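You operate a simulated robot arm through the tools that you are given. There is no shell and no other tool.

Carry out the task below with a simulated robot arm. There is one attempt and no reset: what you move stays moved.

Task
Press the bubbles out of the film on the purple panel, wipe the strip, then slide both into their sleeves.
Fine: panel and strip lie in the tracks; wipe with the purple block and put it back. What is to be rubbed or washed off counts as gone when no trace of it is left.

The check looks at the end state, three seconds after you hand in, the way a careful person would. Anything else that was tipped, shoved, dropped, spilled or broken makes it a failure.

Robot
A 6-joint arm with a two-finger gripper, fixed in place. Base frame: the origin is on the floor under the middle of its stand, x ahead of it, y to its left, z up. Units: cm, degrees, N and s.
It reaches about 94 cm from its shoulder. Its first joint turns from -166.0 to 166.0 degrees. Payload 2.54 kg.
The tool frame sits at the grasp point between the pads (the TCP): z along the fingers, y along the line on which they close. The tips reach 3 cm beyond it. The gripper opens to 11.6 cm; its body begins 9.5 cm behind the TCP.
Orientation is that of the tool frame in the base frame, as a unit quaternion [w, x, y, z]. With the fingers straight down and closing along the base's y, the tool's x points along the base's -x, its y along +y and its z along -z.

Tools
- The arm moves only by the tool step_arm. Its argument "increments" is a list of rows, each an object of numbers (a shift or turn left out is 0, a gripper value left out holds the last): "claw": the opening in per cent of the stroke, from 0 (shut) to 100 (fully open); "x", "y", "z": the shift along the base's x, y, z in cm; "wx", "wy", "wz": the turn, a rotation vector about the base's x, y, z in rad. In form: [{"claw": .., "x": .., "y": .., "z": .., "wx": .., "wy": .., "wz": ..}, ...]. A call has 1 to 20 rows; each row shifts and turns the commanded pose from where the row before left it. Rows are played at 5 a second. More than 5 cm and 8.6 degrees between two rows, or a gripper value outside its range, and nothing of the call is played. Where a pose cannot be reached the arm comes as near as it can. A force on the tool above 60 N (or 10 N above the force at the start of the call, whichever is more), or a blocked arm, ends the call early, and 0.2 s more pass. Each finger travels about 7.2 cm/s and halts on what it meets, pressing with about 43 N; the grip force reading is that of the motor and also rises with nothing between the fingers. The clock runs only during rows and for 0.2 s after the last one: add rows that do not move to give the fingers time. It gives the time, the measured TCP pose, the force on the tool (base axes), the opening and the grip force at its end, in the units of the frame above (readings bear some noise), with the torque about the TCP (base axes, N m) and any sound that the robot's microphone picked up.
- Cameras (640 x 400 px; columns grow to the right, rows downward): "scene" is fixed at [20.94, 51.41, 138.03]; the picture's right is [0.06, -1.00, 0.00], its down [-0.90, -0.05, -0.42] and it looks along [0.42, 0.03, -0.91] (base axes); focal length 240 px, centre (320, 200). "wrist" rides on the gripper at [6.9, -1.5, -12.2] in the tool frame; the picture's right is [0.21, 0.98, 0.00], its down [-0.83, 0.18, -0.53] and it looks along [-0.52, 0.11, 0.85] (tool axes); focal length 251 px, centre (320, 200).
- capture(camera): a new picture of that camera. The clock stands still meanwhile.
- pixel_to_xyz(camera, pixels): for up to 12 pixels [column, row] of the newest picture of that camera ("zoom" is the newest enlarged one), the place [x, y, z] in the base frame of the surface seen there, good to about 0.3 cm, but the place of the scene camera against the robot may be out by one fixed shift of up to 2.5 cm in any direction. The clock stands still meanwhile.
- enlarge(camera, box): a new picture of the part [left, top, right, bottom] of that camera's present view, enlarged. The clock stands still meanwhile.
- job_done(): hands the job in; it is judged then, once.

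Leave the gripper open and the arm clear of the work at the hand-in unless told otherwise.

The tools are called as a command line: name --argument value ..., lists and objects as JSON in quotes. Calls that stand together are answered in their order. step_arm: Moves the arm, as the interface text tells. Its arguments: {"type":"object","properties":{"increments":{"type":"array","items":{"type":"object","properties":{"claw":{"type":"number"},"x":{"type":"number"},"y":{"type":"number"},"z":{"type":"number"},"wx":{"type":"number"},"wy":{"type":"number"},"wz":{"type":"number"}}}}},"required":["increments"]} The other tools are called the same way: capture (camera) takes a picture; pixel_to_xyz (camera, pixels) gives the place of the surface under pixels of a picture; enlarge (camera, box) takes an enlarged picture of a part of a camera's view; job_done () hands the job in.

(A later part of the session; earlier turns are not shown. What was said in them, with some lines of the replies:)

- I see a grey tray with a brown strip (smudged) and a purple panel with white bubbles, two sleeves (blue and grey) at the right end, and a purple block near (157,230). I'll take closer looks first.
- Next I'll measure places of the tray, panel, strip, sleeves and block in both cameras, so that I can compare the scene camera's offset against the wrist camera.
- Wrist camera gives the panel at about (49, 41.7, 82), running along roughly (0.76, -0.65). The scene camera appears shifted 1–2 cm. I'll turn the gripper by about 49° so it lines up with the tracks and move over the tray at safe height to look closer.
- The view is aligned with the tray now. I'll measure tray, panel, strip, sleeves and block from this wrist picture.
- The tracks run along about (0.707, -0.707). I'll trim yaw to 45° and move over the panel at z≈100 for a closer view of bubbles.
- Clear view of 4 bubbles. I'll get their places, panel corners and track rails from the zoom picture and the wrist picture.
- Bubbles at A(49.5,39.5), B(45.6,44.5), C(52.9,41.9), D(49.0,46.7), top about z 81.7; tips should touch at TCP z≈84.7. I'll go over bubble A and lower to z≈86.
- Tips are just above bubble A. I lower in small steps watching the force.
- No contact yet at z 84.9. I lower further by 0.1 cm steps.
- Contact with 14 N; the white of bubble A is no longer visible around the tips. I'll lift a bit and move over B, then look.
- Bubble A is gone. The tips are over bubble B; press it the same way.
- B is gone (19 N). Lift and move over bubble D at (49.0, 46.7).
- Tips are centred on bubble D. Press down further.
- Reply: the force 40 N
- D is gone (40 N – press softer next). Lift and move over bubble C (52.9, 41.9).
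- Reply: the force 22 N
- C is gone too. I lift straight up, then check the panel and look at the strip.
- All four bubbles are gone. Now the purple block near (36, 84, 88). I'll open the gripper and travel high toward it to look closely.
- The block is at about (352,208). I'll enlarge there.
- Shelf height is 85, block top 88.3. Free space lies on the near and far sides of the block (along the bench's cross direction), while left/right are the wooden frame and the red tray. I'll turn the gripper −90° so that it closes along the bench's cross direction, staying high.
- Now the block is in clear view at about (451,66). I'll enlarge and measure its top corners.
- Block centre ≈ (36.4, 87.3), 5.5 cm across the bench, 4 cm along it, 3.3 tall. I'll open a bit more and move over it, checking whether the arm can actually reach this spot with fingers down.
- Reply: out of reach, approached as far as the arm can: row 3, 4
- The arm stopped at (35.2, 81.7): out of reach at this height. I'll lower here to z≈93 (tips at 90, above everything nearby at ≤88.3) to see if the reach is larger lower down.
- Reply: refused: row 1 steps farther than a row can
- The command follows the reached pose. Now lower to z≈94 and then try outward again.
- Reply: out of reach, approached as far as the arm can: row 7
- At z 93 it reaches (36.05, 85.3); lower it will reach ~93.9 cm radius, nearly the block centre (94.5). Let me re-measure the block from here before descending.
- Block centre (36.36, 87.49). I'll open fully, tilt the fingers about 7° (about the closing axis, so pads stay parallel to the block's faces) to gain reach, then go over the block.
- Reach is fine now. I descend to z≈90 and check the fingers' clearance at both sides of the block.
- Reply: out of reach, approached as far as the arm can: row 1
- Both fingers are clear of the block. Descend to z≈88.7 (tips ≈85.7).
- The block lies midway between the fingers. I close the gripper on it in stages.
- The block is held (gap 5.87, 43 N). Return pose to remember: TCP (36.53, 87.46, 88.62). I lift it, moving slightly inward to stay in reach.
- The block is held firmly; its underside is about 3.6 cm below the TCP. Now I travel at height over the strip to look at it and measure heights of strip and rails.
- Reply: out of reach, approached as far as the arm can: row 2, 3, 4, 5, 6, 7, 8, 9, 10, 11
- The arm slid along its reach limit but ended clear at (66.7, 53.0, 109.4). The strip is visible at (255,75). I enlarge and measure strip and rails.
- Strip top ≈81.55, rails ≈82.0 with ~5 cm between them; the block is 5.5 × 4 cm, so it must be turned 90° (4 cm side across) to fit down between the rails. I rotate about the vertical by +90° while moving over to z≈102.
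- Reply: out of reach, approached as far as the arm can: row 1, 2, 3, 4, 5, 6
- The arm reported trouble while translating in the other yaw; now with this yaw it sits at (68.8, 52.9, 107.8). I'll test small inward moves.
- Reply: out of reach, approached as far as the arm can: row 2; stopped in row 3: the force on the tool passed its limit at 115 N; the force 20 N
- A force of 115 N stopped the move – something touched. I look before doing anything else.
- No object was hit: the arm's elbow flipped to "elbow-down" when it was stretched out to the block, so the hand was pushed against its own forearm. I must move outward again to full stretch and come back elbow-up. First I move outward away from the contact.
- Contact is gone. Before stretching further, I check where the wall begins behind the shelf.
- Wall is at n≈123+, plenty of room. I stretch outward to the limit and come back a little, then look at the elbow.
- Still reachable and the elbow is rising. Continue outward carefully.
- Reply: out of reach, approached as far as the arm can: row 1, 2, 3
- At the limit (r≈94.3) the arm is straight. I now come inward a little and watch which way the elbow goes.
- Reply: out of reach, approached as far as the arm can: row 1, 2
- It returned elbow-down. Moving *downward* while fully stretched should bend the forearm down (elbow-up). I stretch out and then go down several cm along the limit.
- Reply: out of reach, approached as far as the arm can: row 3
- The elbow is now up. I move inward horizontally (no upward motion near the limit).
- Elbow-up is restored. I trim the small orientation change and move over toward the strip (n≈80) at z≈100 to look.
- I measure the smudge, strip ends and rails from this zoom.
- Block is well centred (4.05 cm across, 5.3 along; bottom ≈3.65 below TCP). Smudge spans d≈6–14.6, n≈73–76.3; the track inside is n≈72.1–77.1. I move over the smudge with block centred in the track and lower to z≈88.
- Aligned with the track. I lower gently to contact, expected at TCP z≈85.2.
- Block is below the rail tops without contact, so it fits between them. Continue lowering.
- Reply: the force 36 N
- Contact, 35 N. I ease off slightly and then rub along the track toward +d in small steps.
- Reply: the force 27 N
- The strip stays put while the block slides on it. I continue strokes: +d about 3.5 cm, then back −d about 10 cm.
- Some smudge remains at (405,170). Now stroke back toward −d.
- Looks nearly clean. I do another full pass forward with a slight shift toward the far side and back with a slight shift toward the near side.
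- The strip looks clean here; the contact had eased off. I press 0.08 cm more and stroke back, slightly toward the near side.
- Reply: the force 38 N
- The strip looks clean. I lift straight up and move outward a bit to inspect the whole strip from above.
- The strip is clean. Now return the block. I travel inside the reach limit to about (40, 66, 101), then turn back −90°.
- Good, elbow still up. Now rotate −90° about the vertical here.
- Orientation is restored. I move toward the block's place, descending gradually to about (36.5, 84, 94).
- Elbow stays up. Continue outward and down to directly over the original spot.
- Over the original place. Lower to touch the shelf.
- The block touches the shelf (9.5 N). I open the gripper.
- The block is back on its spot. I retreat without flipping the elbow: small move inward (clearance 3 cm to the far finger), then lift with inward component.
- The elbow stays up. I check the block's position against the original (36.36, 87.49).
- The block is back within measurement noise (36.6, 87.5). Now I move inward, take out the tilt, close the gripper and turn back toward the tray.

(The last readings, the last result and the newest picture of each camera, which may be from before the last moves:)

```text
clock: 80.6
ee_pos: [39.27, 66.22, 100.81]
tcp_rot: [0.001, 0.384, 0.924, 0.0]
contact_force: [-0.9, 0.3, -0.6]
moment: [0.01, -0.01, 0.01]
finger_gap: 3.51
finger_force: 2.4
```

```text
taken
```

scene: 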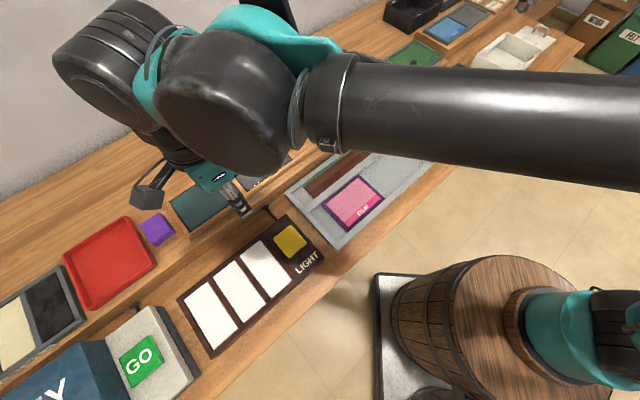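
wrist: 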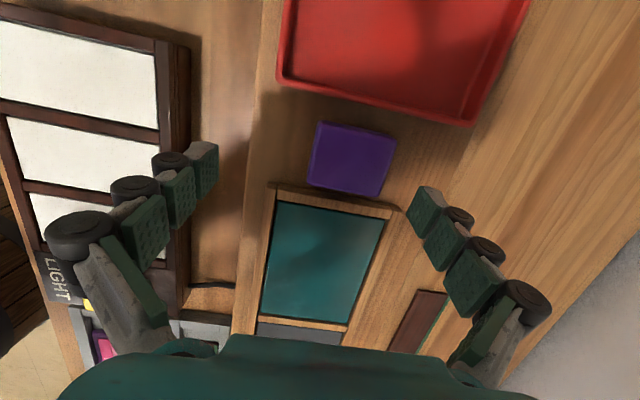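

The block sits at the same pixel (157,230) as at the start. Now rotate +180° in total while moving toward the left end of the strip, at safe height.

step_arm --increments '[{"wz": 0.1428, "x": 0.5, "y": -0.5}, {"wz": 0.1428, "x": 0.5, "y": -0.5}, {"wz": 0.1428, "x": 0.5, "y": -0.5}, {"wz": 0.1428, "x": 0.5, "y": -0.5}, {"wz": 0.1428, "x": 0.5, "y": -0.5}, {"wz": 0.1428, "x": 0.5, "y": -0.5}, {"wz": 0.1428, "x": 0.5, "y": -0.5}, {"wz": 0.1428, "x": 0.5, "y": -0.5}, {"wz": 0.1428, "x": 0.5, "y": -0.5}, {"wz": 0.1428, "x": 0.5, "y": -0.5}, {"wz": 0.1428, "x": 0.5, "y": -0.5}, {}]'

step_arm --increments '[{"wz": 0.1428}, {"wz": 0.1428}, {"wz": 0.1428}, {"wz": 0.1428}, {"wz": 0.1428}, {"wz": 0.1428}, {"wz": 0.1428}, {"wz": 0.1428}, {"wz": 0.1428}, {"wz": 0.1428}, {"wz": 0.1428}, {}]'

capture --camera "wrist"

capture --camera "scene"

```text
clock: 83.2
ee_pos: [44.57, 60.67, 100.74]
tcp_rot: [0.001, -0.383, 0.924, 0.0]
contact_force: [1.0, -0.3, -0.3]
moment: [-0.01, -0.01, -0.01]
finger_gap: 0.0
finger_force: 29.2
```

```text
clock: 85.8
ee_pos: [44.67, 60.72, 100.87]
tcp_rot: [0.0, 0.924, -0.382, 0.0]
contact_force: [-0.3, -0.2, 0.2]
moment: [-0.02, 0.03, 0.01]
finger_gap: 0.0
finger_force: 28.5
```

```text
taken
```

wrist: 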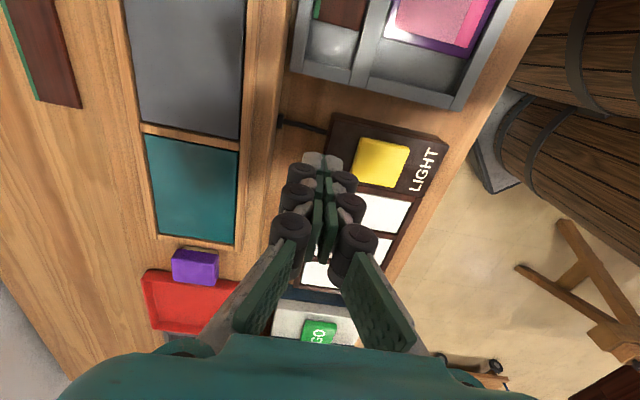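

```text
taken
```

scene: 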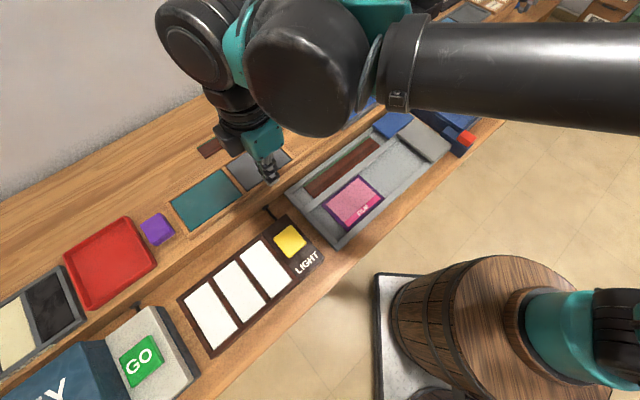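

This yaw works well: the tray is in the upper part of the wrist view. I go a little closer and lower for measuring the gap behind the strip.

step_arm --increments '[{"x": 2.0, "y": -2.0, "z": -2}, {"x": 1.2, "y": -1.2, "z": -3}, {}]'

capture --camera "wrist"

enlarge --camera "wrist" --box '[230, 20, 550, 220]'

```text
clock: 86.6
ee_pos: [47.72, 57.52, 95.78]
tcp_rot: [0.0, 0.924, -0.382, -0.002]
contact_force: [-0.3, -0.3, -0.7]
moment: [0.01, -0.03, 0.02]
finger_gap: 0.0
finger_force: 28.5
```

```text
taken
```

wrist: 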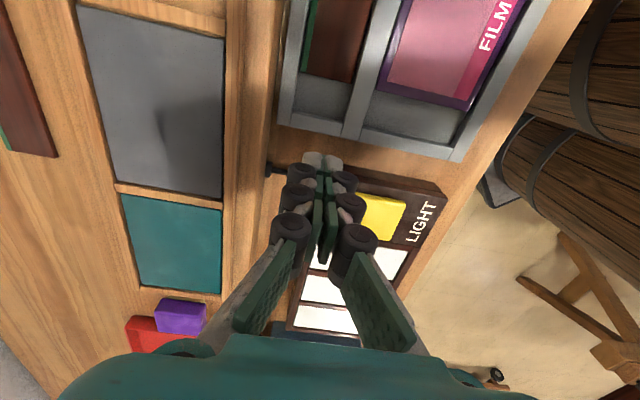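

```text
2.00 times, centred on (390, 120) of wrist
```

zoom: 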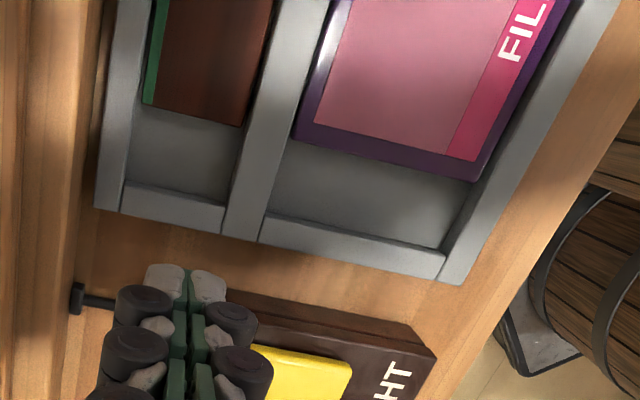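

pixel_to_xyz --camera "zoom" --pixels '[[145, 103], [240, 125], [125, 183], [222, 205], [175, 145], [170, 205], [130, 120], [255, 130], [300, 140], [470, 178], [265, 215], [440, 250]]'

pixel_to_xyz --camera "zoom" --pixels '[[360, 185], [350, 235], [275, 150], [495, 190], [110, 150], [270, 60], [150, 60], [400, 200]]'

```text
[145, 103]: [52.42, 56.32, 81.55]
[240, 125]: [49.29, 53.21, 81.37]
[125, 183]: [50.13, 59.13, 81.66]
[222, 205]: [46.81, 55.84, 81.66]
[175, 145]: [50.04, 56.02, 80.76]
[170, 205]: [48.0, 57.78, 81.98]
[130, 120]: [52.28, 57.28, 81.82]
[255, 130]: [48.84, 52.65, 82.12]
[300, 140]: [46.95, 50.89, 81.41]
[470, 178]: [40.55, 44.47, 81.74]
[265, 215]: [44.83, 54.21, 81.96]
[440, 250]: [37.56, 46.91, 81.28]
```

```text
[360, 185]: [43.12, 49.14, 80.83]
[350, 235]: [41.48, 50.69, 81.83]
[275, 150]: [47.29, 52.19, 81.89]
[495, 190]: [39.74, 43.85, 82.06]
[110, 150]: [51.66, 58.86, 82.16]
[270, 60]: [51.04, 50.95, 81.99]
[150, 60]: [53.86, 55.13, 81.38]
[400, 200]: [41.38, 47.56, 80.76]
```

Strip's left end is at d≈−2.8, the end wall inside at d≈−6.3 (3.5 cm gap), track centre n≈74.7, floor ≈80.8. I put the closed tips over the gap (d≈−4.6) and lower to z≈85.

step_arm --increments '[{"x": 1.88, "y": -1.41, "z": -2}, {"z": -3}, {"z": -3}, {"z": -2}, {"z": -0.5}, {}]'

capture --camera "wrist"

enlarge --camera "wrist" --box '[200, 60, 460, 240]'

enlarge --camera "scene" --box '[250, 90, 480, 260]'

```text
clock: 88.0
ee_pos: [49.63, 56.02, 85.16]
tcp_rot: [0.0, 0.924, -0.383, -0.001]
contact_force: [0.0, 0.0, -0.5]
moment: [-0.02, 0.0, -0.01]
finger_gap: 0.0
finger_force: 28.3
```

```text
taken
```

wrist: 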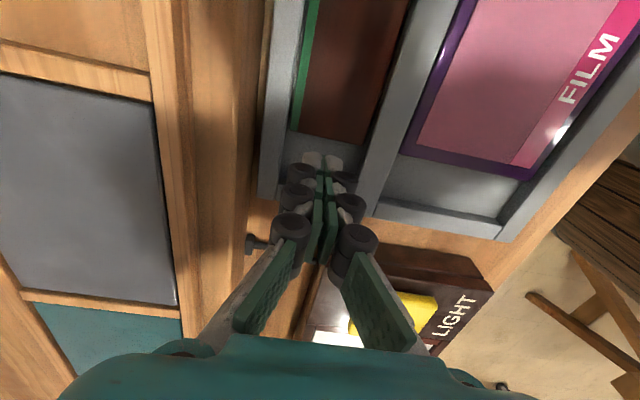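

```text
2.22 times, centred on (330, 150) of wrist
```

zoom: 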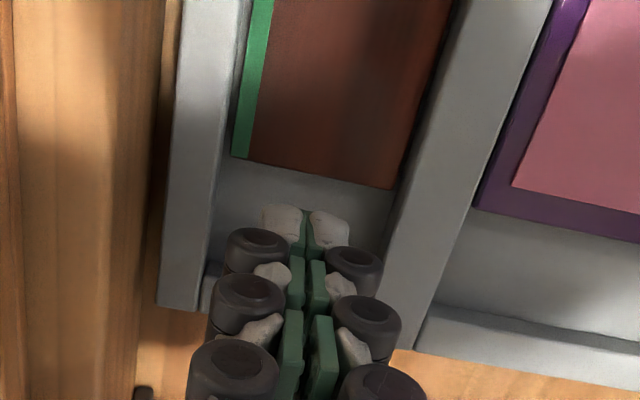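

```text
2.35 times, centred on (365, 175) of scene
```

zoom: 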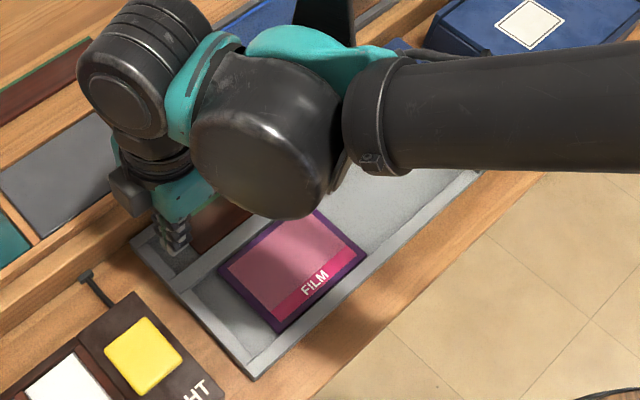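

Tips are in the gap between strip and end wall, centred between rails. Lower slowly to find the floor.

step_arm --increments '[{"z": -0.3}, {"z": -0.3}, {"z": -0.2}, {"z": -0.1}, {}]'

```text
clock: 89.2
ee_pos: [49.7, 56.13, 84.36]
tcp_rot: [0.0, 0.924, -0.383, -0.001]
contact_force: [-0.2, -0.8, 0.1]
moment: [0.0, 0.01, 0.04]
finger_gap: 0.02
finger_force: 28.6
```

step_arm --increments '[{"z": -0.15}, {"z": -0.15}, {}]'

```text
clock: 90.0
ee_pos: [49.61, 56.21, 83.89]
tcp_rot: [0.0, 0.924, -0.383, -0.001]
contact_force: [0.3, -0.4, 0.8]
moment: [0.01, -0.03, 0.0]
finger_gap: 0.0
finger_force: 27.8
```

No floor contact at z≈83.9 (tips ≈80.9, strip top ≈81.5). Good depth; I go 0.1 lower and begin pushing along +d in small steps.

step_arm --increments '[{"z": -0.1}, {"x": 0.25, "y": -0.25}, {"x": 0.25, "y": -0.25}, {}]'

enlarge --camera "wrist" --box '[200, 60, 460, 240]'

```text
clock: 91.0
ee_pos: [50.16, 55.5, 83.92]
tcp_rot: [0.001, 0.924, -0.382, -0.001]
contact_force: [-0.1, 0.5, -0.5]
moment: [-0.01, 0.02, 0.02]
finger_gap: 0.61
finger_force: 28.7
```

```text
2.22 times, centred on (330, 150) of wrist
```

zoom: 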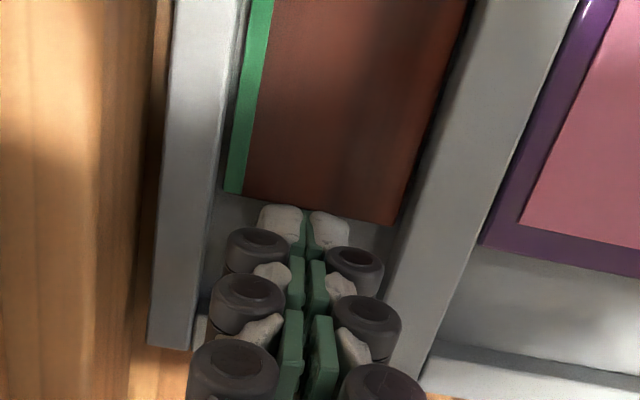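

Gap opened to 0.6, i.e. the tips just brush the floor; I raise 0.12 and continue to push.

step_arm --increments '[{"z": 0.12}, {"x": 0.25, "y": -0.25}, {"x": 0.25, "y": -0.25}, {"x": 0.25, "y": -0.25}, {}]'

enlarge --camera "wrist" --box '[200, 60, 460, 240]'

```text
clock: 92.2
ee_pos: [50.95, 54.98, 83.99]
tcp_rot: [0.0, 0.924, -0.383, 0.0]
contact_force: [0.4, 0.8, -0.1]
moment: [0.02, 0.03, 0.05]
finger_gap: 0.0
finger_force: 28.3
```

```text
2.22 times, centred on (330, 150) of wrist
```

zoom: 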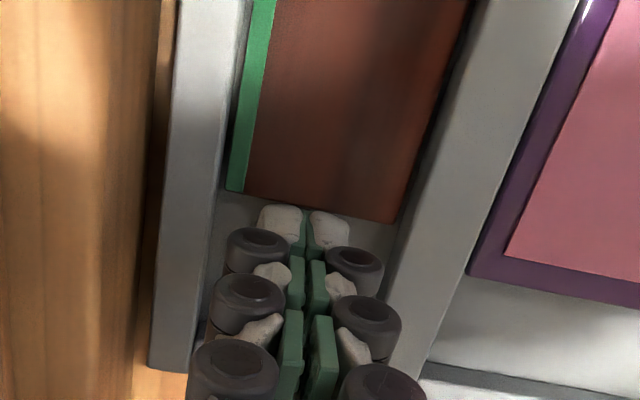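

The strip is moving with the tips with almost no force. Continue pushing about 5 cm.

step_arm --increments '[{"x": 0.4, "y": -0.4}, {"x": 0.4, "y": -0.4}, {"x": 0.4, "y": -0.4}, {"x": 0.4, "y": -0.4}, {"x": 0.4, "y": -0.4}, {"x": 0.4, "y": -0.4}, {"x": 0.4, "y": -0.4}, {"x": 0.4, "y": -0.4}, {}]'

capture --camera "wrist"

```text
clock: 94.2
ee_pos: [53.97, 51.68, 84.17]
tcp_rot: [0.0, 0.924, -0.381, -0.002]
contact_force: [-0.1, 0.5, 0.6]
moment: [-0.02, 0.01, -0.01]
finger_gap: 0.0
finger_force: 28.7
```

```text
taken
```

wrist: 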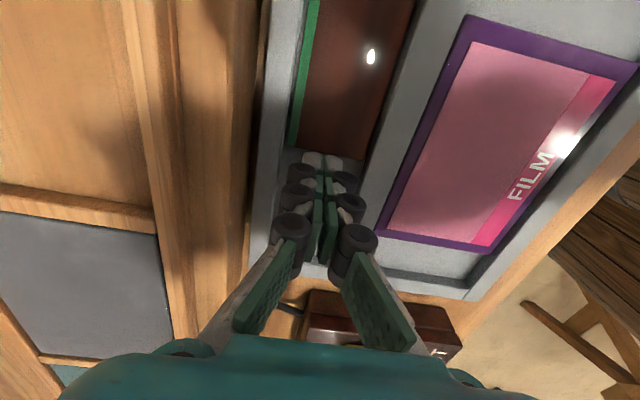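

Smooth. The strip's front is about entering the blue sleeve. Continue another ~5.6 cm while monitoring force.

step_arm --increments '[{"x": 0.4, "y": -0.4, "z": -0.05}, {"x": 0.4, "y": -0.4}, {"x": 0.4, "y": -0.4}, {"x": 0.4, "y": -0.4}, {"x": 0.4, "y": -0.4}, {"x": 0.4, "y": -0.4}, {"x": 0.4, "y": -0.4}, {"x": 0.4, "y": -0.4}, {"x": 0.4, "y": -0.4}, {"x": 0.4, "y": -0.4}, {}]'

capture --camera "wrist"

enlarge --camera "scene" --box '[270, 80, 480, 250]'

```text
clock: 96.6
ee_pos: [58.18, 47.87, 84.17]
tcp_rot: [0.002, 0.924, -0.383, -0.001]
contact_force: [-0.8, -0.1, 0.1]
moment: [0.02, 0.02, -0.01]
finger_gap: 0.6
finger_force: 28.8
```

```text
taken
```

wrist: 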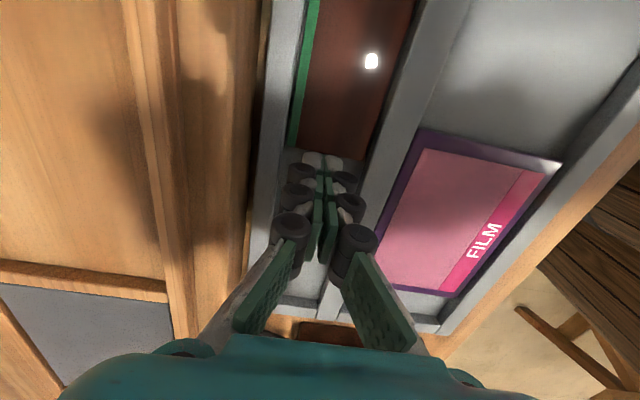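

```text
2.35 times, centred on (375, 165) of scene
```

zoom: 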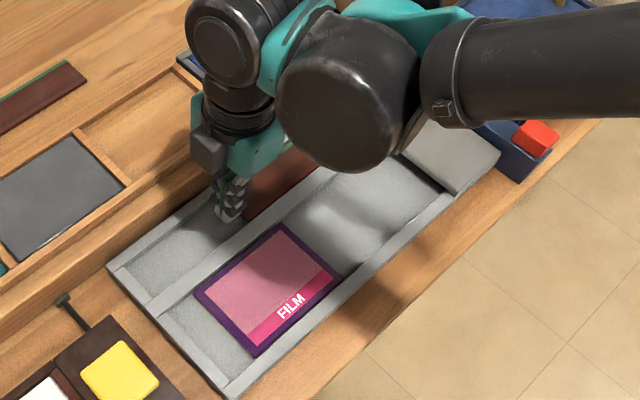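

enlarge --camera "wrist" --box '[220, 60, 440, 210]'

pixel_to_xyz --camera "wrist" --pixels '[[291, 142], [362, 156], [330, 120], [300, 20], [380, 20], [440, 20]]'

```text
2.67 times, centred on (330, 135) of wrist
```

zoom: 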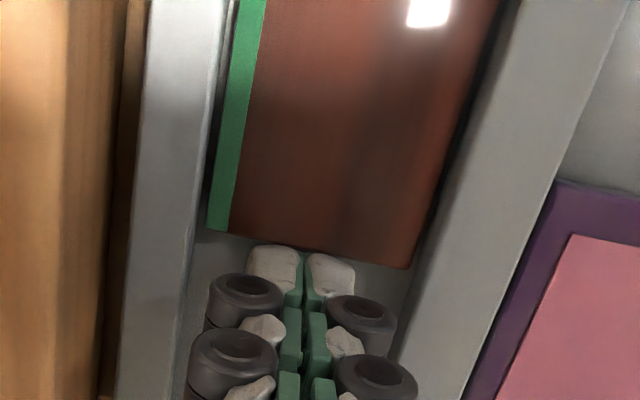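

```text
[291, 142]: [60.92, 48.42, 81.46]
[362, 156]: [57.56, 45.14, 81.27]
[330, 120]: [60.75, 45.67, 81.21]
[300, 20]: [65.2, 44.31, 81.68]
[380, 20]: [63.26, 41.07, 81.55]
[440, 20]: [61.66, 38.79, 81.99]
```

Strip end is at d≈8.8, front about 34.5. I continue in smaller steps until I feel the stop.

step_arm --increments '[{"x": 0.3, "y": -0.3, "z": -0.05}, {"x": 0.3, "y": -0.3}, {"x": 0.3, "y": -0.3}, {"x": 0.3, "y": -0.3}, {"x": 0.2, "y": -0.2}, {}]'

enlarge --camera "wrist" --box '[220, 60, 440, 210]'

```text
clock: 98.0
ee_pos: [59.33, 46.6, 84.12]
tcp_rot: [0.0, 0.924, -0.382, -0.002]
contact_force: [-23.2, 23.0, 0.6]
moment: [0.65, 0.61, -0.01]
finger_gap: 0.6
finger_force: 28.5
```

```text
2.67 times, centred on (330, 135) of wrist
```

zoom: 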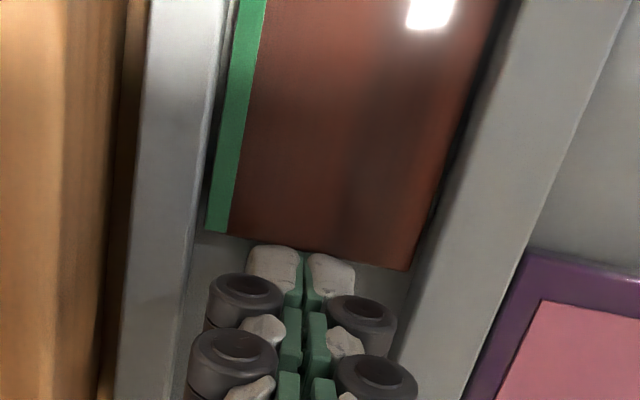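

Now 32 N along −d: the strip has reached the stop. I back off and lift to inspect the sleeve depth.

step_arm --increments '[{"x": -0.4, "y": 0.4}, {"x": -0.5, "y": 0.5}, {"z": 1}, {"z": 3}, {"z": 4}, {"z": 4}, {"z": 3, "x": 1.5, "y": 0.5}, {}]'

capture --camera "wrist"

capture --camera "scene"

```text
clock: 99.8
ee_pos: [60.34, 47.77, 98.92]
tcp_rot: [0.001, 0.924, -0.383, -0.001]
contact_force: [0.6, -0.7, 0.0]
moment: [0.0, 0.01, 0.01]
finger_gap: 0.01
finger_force: 28.5
```

```text
taken
```

wrist: 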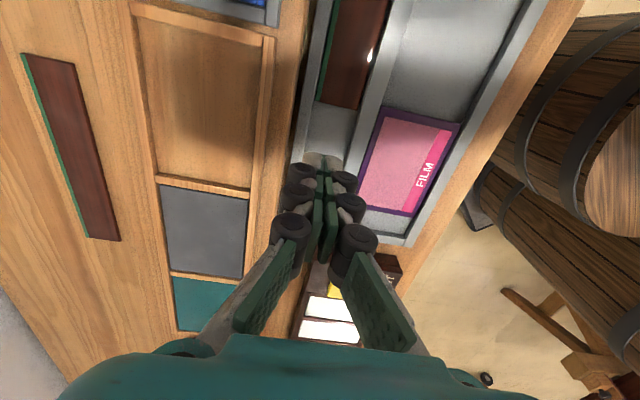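

```text
taken
```

scene: 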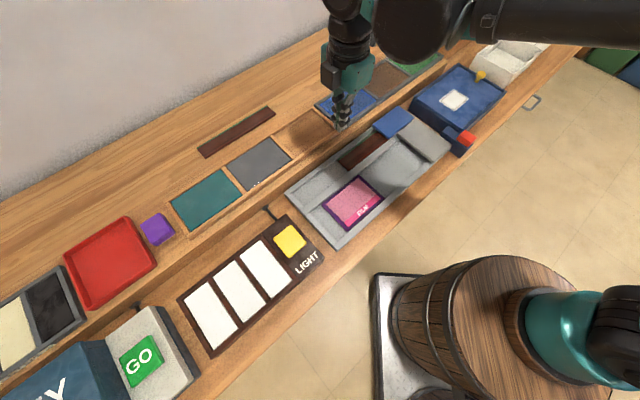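

enlarge --camera "scene" --box '[340, 80, 480, 190]'

pixel_to_xyz --camera "scene" --pixels '[[373, 121], [396, 107], [412, 120], [388, 136], [418, 117], [449, 143], [431, 161], [399, 132], [341, 163], [355, 173], [385, 139], [405, 150]]'

```text
3.64 times, centred on (410, 135) of scene
```

zoom: 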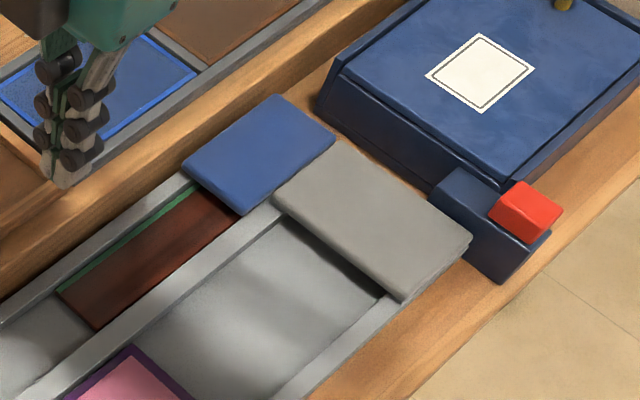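

```text
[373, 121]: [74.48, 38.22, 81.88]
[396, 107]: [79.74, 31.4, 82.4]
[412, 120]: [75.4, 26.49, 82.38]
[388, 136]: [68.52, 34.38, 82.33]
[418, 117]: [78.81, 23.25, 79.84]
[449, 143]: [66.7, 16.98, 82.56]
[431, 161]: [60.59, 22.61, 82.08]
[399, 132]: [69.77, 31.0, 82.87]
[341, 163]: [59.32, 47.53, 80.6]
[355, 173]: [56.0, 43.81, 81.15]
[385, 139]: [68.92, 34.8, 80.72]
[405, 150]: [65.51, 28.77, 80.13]
```

The strip's front is at the end of the blue sleeve (d≈36) – fully in. Now the panel: its left edge is at d≈−2.8, centre n≈64.65. I move at height over the gap behind the panel.

step_arm --increments '[{"x": -4.4, "y": 0.3}, {"x": -4.5, "y": 0.3}, {"x": -4.5, "y": 0.3}, {"x": -4.48, "y": 0.3}, {"z": -4}, {"z": -4}, {"z": -3}, {"z": -2}, {}]'

capture --camera "wrist"

enlarge --camera "wrist" --box '[200, 60, 460, 240]'

```text
clock: 101.8
ee_pos: [42.3, 48.89, 85.93]
tcp_rot: [0.0, 0.924, -0.383, -0.001]
contact_force: [-0.1, 0.8, 0.0]
moment: [-0.04, 0.01, 0.03]
finger_gap: 0.0
finger_force: 28.5
```

```text
taken
```

wrist: 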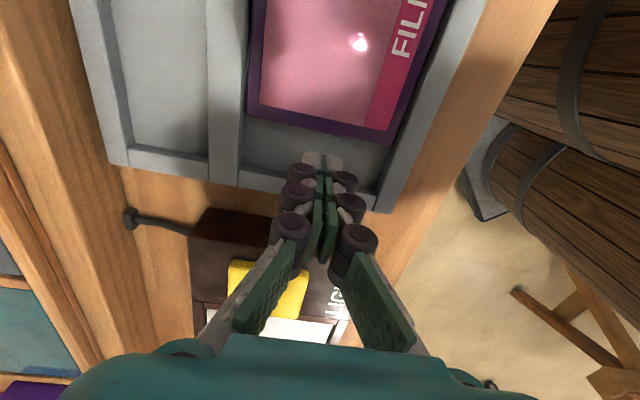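

```text
2.22 times, centred on (330, 150) of wrist
```

zoom: 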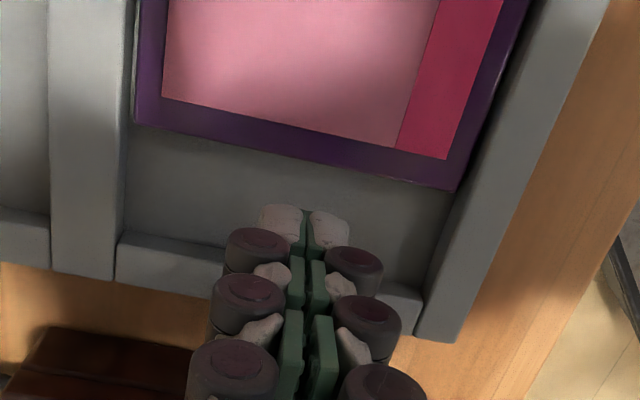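

Tips are centred behind the panel. Lower into the gap to z≈84.0.

step_arm --increments '[{"z": -0.5}, {"z": -0.5}, {"z": -0.4}, {"z": -0.3}, {"z": -0.2}, {}]'

```text
clock: 103.2
ee_pos: [42.31, 49.02, 84.03]
tcp_rot: [0.001, 0.924, -0.383, -0.002]
contact_force: [0.1, -0.2, -0.8]
moment: [-0.01, 0.0, 0.01]
finger_gap: 0.02
finger_force: 28.4
```

No contact. Start pushing the panel along +d slowly.

step_arm --increments '[{"x": 0.3, "y": -0.3}, {"x": 0.3, "y": -0.3}, {"x": 0.3, "y": -0.3}, {"x": 0.3, "y": -0.3}, {"x": 0.3, "y": -0.3}, {}]'

enlarge --camera "wrist" --box '[200, 60, 460, 240]'

```text
clock: 104.6
ee_pos: [43.68, 47.4, 84.0]
tcp_rot: [0.001, 0.924, -0.383, -0.001]
contact_force: [0.0, 1.0, 0.4]
moment: [0.0, 0.01, 0.01]
finger_gap: 0.01
finger_force: 28.3
```

```text
2.22 times, centred on (330, 150) of wrist
```

zoom: 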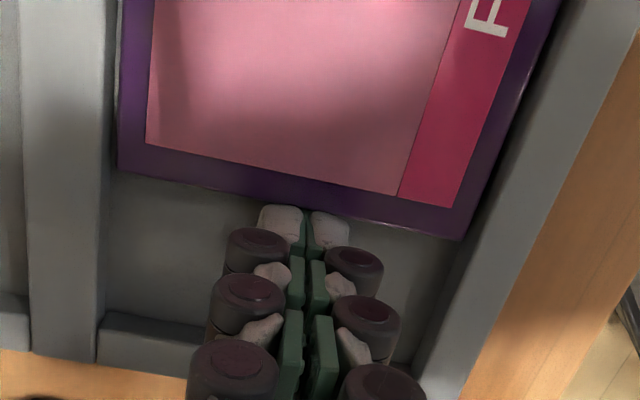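

In contact and moving. Continue about 5.7 cm.

step_arm --increments '[{"x": 0.45, "y": -0.35}, {"x": 0.4, "y": -0.4}, {"x": 0.4, "y": -0.4}, {"x": 0.4, "y": -0.4}, {"x": 0.4, "y": -0.4}, {"x": 0.4, "y": -0.4}, {"x": 0.4, "y": -0.4}, {"x": 0.4, "y": -0.4}, {"x": 0.4, "y": -0.4}, {"x": 0.4, "y": -0.4}, {}]'

capture --camera "wrist"

enlarge --camera "scene" --box '[270, 80, 480, 250]'

```text
clock: 107.0
ee_pos: [47.73, 43.53, 83.96]
tcp_rot: [0.001, 0.924, -0.382, -0.002]
contact_force: [0.3, 0.3, 0.3]
moment: [0.01, 0.02, 0.01]
finger_gap: 0.0
finger_force: 28.3
```

```text
taken
```

wrist: 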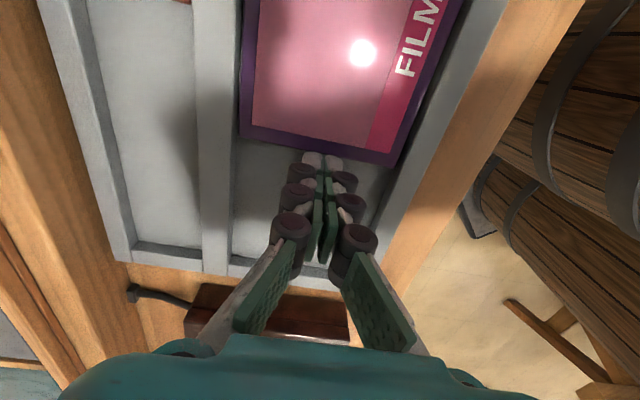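

```text
2.35 times, centred on (375, 165) of scene
```

zoom: 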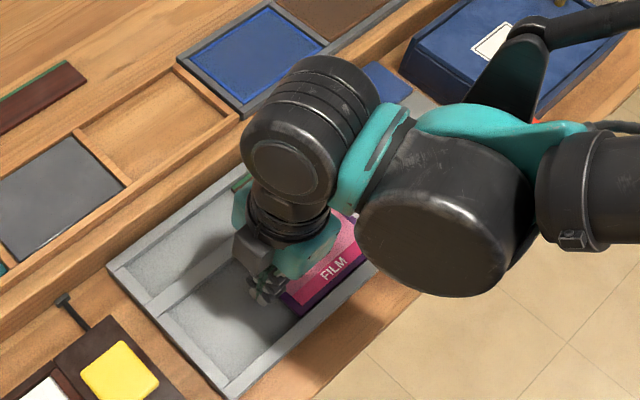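

Good. Continue ~10 cm up to just before the grey sleeve's mouth.

step_arm --increments '[{"x": 0.5, "y": -0.5}, {"x": 0.5, "y": -0.5}, {"x": 0.5, "y": -0.5}, {"x": 0.5, "y": -0.5}, {"x": 0.5, "y": -0.5}, {"x": 0.5, "y": -0.5}, {"x": 0.5, "y": -0.5}, {"x": 0.5, "y": -0.5}, {"x": 0.5, "y": -0.5}, {"x": 0.5, "y": -0.5}, {"x": 0.5, "y": -0.5}, {"x": 0.5, "y": -0.5}, {"x": 0.4, "y": -0.4}, {}]'

capture --camera "wrist"

enlarge --camera "wrist" --box '[180, 0, 500, 200]'

```text
clock: 110.0
ee_pos: [54.14, 36.98, 84.02]
tcp_rot: [0.001, 0.924, -0.383, -0.001]
contact_force: [0.3, -0.2, -0.5]
moment: [0.03, 0.0, -0.05]
finger_gap: 0.62
finger_force: 29.0
```

```text
taken
```

wrist: 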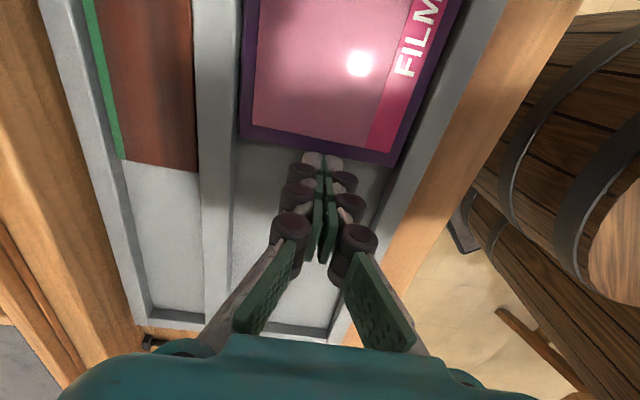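

```text
2.00 times, centred on (340, 100) of wrist
```

zoom: 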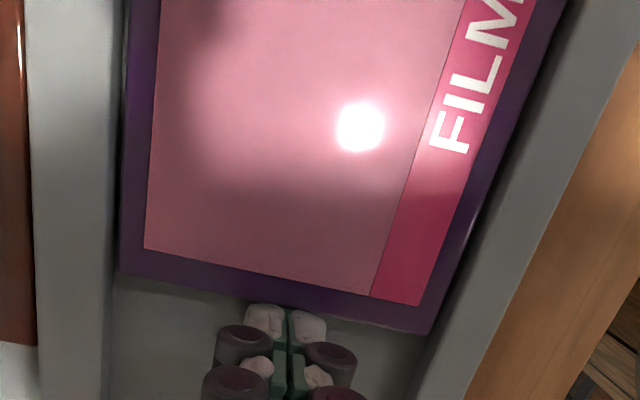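

Panel is at the mouth of the sleeve soon (TCP d≈12.1). Continue with gentler steps through the mouth.

step_arm --increments '[{"x": 0.35, "y": -0.3}, {"x": 0.35, "y": -0.3}, {"x": 0.3, "y": -0.3}, {"x": 0.3, "y": -0.3}, {"x": 0.3, "y": -0.3}, {"x": 0.3, "y": -0.3}, {"x": 0.3, "y": -0.3}, {"x": 0.3, "y": -0.3}, {}]'

capture --camera "wrist"

enlarge --camera "scene" --box '[270, 80, 480, 250]'

```text
clock: 112.0
ee_pos: [56.6, 34.75, 84.13]
tcp_rot: [0.001, 0.924, -0.383, 0.0]
contact_force: [0.5, 0.1, 0.3]
moment: [0.01, 0.0, -0.01]
finger_gap: 0.0
finger_force: 28.8
```

```text
taken
```

wrist: 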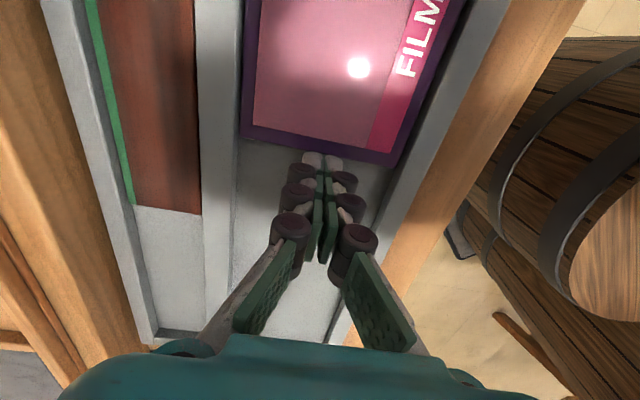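

```text
2.35 times, centred on (375, 165) of scene
```

zoom: 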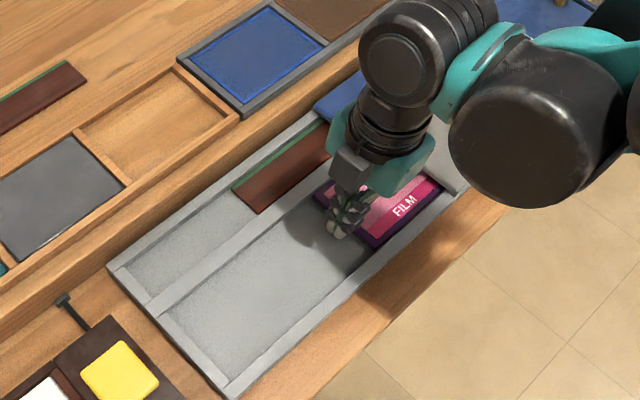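

Entering the sleeve without resistance. Continue ~3.5 cm.

step_arm --increments '[{"x": 0.3, "y": -0.3}, {"x": 0.3, "y": -0.3}, {"x": 0.3, "y": -0.3}, {"x": 0.3, "y": -0.3}, {"x": 0.3, "y": -0.3}, {"x": 0.3, "y": -0.3}, {"x": 0.3, "y": -0.3}, {"x": 0.3, "y": -0.3}, {}]'

capture --camera "wrist"

```text
clock: 114.0
ee_pos: [59.06, 32.33, 84.07]
tcp_rot: [0.0, 0.924, -0.382, -0.001]
contact_force: [-1.0, 0.3, -0.3]
moment: [0.03, 0.02, 0.0]
finger_gap: 0.59
finger_force: 28.8
```

```text
taken
```

wrist: 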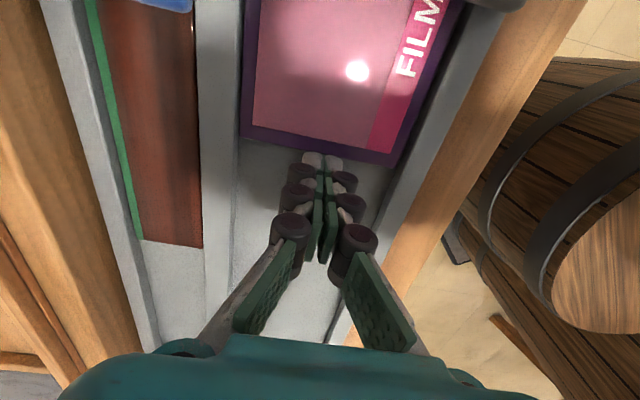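

step_arm --increments '[{"x": 0.25, "y": -0.25}, {"x": 0.25, "y": -0.25}, {"x": 0.25, "y": -0.25}, {"x": 0.25, "y": -0.25}, {"x": 0.2, "y": -0.2}, {}]'

capture --camera "wrist"

```text
clock: 115.4
ee_pos: [60.14, 31.12, 84.13]
tcp_rot: [0.0, 0.924, -0.383, -0.001]
contact_force: [-1.5, 0.3, -0.1]
moment: [0.01, -0.01, 0.01]
finger_gap: 0.58
finger_force: 28.2
```

```text
taken
```

wrist: 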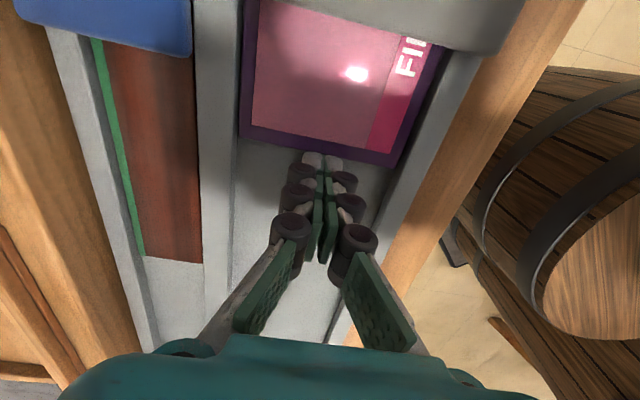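

No stop yet (TCP d≈20.5). Continue in finer steps.

step_arm --increments '[{"x": 0.2, "y": -0.2}, {"x": 0.15, "y": -0.15}, {"x": 0.15, "y": -0.15}, {"x": 0.15, "y": -0.15}, {}]'

```text
clock: 116.6
ee_pos: [60.45, 30.88, 84.12]
tcp_rot: [-0.003, 0.924, -0.381, -0.007]
contact_force: [-17.8, 20.1, 0.9]
moment: [0.5, 0.47, -0.01]
finger_gap: 0.58
finger_force: 28.9
stopped in row 5: the force on the tool passed its limit at 66 N (the readings are from after the stop); the commanded pose is now the measured one
```

The panel hit the stop (d≈21). Back off and lift to inspect everything.

step_arm --increments '[{"x": -0.4, "y": 0.4}, {"x": -0.5, "y": 0.5}, {"x": -0.5, "y": 0.5}, {"z": 1}, {"z": 3}, {"z": 4}, {"z": 4}, {"z": 4}, {}]'

capture --camera "wrist"

capture --camera "scene"

```text
clock: 118.6
ee_pos: [59.06, 32.33, 100.13]
tcp_rot: [-0.001, 0.924, -0.382, -0.005]
contact_force: [-0.1, 0.0, 0.5]
moment: [-0.03, 0.01, 0.02]
finger_gap: 0.01
finger_force: 28.9
```

```text
taken
```

wrist: 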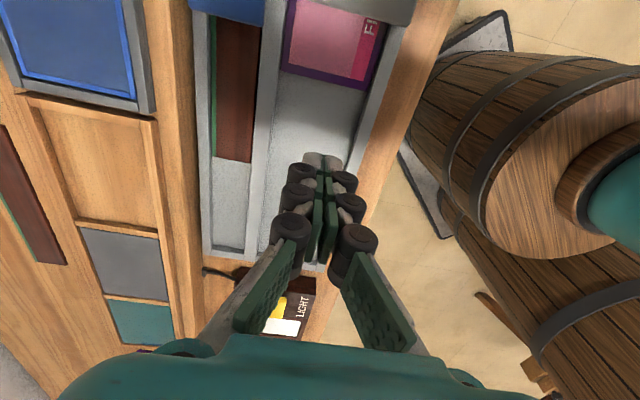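

```text
taken
```

scene: 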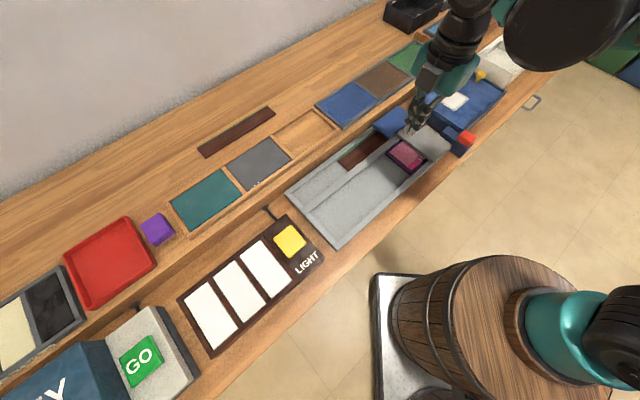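

enlarge --camera "scene" --box '[270, 80, 480, 250]'

enlarge --camera "wrist" --box '[170, 0, 430, 180]'

pixel_to_xyz --camera "wrist" --pixels '[[216, 155], [250, 161], [284, 69], [366, 88], [330, 30], [235, 100]]'

```text
2.35 times, centred on (375, 165) of scene
```

zoom: 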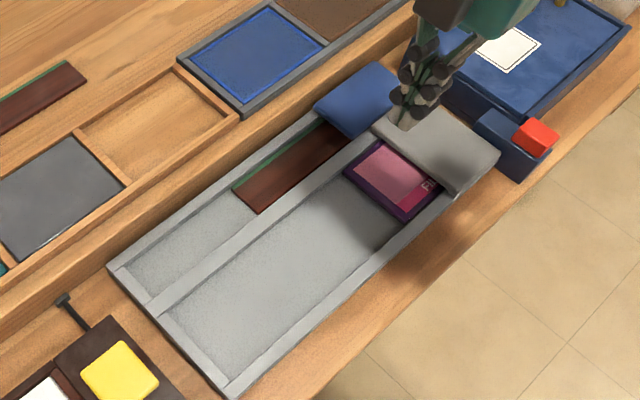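

```text
2.22 times, centred on (300, 90) of wrist
```

zoom: 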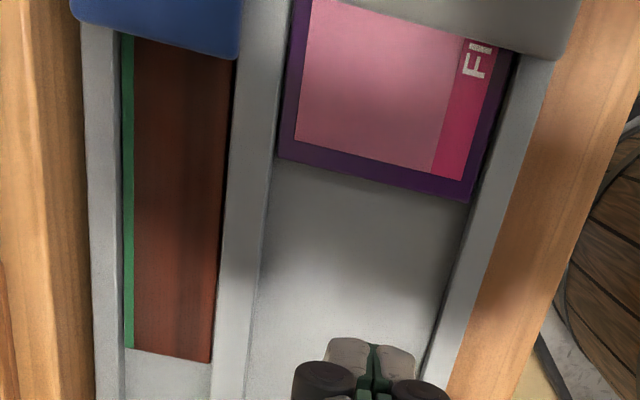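

```text
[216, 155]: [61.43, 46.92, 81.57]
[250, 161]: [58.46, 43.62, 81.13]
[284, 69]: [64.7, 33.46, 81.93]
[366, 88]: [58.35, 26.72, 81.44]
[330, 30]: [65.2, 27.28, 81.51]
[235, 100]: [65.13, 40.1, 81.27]
```

Both are at the end stop: strip end at d≈10.4, panel end at d≈22.2, seated between the rails, sleeves unmoved. Now I open the gripper and withdraw up and back from the work.

step_arm --increments '[{"z": 3, "claw": 100}, {"z": 3, "x": -2}, {"z": 2, "x": -3}, {"x": -3}, {"x": -3}, {"x": -3}, {}, {}]'

capture --camera "wrist"

capture --camera "scene"

```text
clock: 120.4
ee_pos: [45.01, 31.94, 108.24]
tcp_rot: [-0.001, 0.925, -0.381, -0.005]
contact_force: [-0.9, -0.1, -0.5]
moment: [0.0, 0.0, 0.02]
finger_gap: 11.58
finger_force: 0.1
```

```text
taken
```

wrist: 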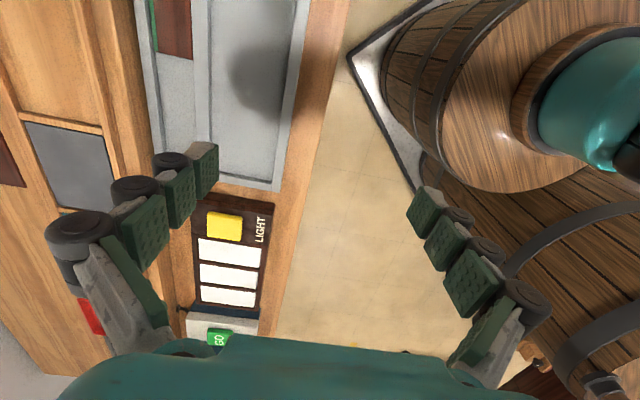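

```text
taken
```

scene: 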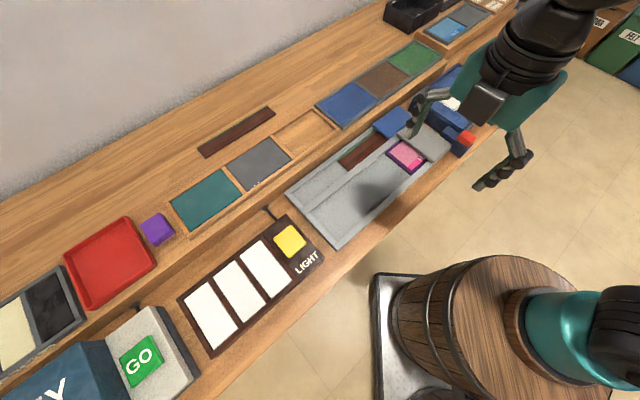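

The arm is clear. One last close look at the tray and the block from the scene camera.

enlarge --camera "scene" --box '[310, 100, 470, 220]'

enlarge --camera "scene" --box '[120, 120, 340, 290]'

```text
3.33 times, centred on (390, 160) of scene
```

zoom: 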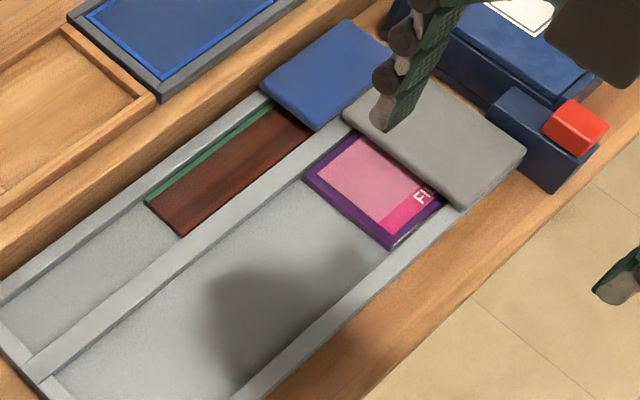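

```text
2.35 times, centred on (230, 205) of scene
```

zoom: 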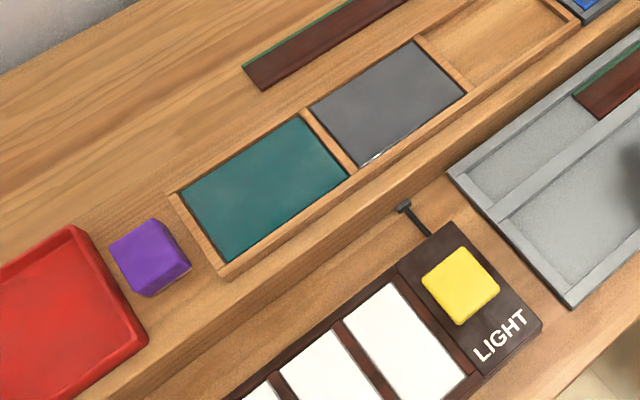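

Everything checks out:
- **Panel:** the film has no bubbles left and the panel is in the grey sleeve against its stop.
- **Strip:** it is clean and in the blue sleeve against its stop.
- **Purple block:** it is back in its original spot.
- **Arm:** the gripper is open and the arm is clear, with nothing else moved.

I'm handing in now.

job_done

```text
The job is handed in.
```

The job is handed in. The film has no bubbles left, the strip is wiped clean, and both are in their sleeves.

- **Panel:** I pressed out all four bubbles. I then slid the panel along its track into the grey sleeve until it hit the stop.
- **Strip:** I wiped the smudge off with the purple block until no trace was visible, then slid the strip into the blue sleeve until it hit the stop.
- **What sticks out:** The sleeves are shorter than the pieces. About 6 cm of the panel and 15 cm of the strip stay outside.
- **Purple block:** It is back in its original place, to within measurement error (about 0.3 cm).
- **Arm:** The gripper is open and well above the work, and nothing else on the bench was moved.

Two moves were stopped by the force limit. While I was carrying the block, the arm bent the wrong way at full stretch, and I think the hand pressed against its own forearm at 115 N. I straightened it out and the block was not dropped. The last push on the panel reached 66 N at its stop. I saw no damage from either.
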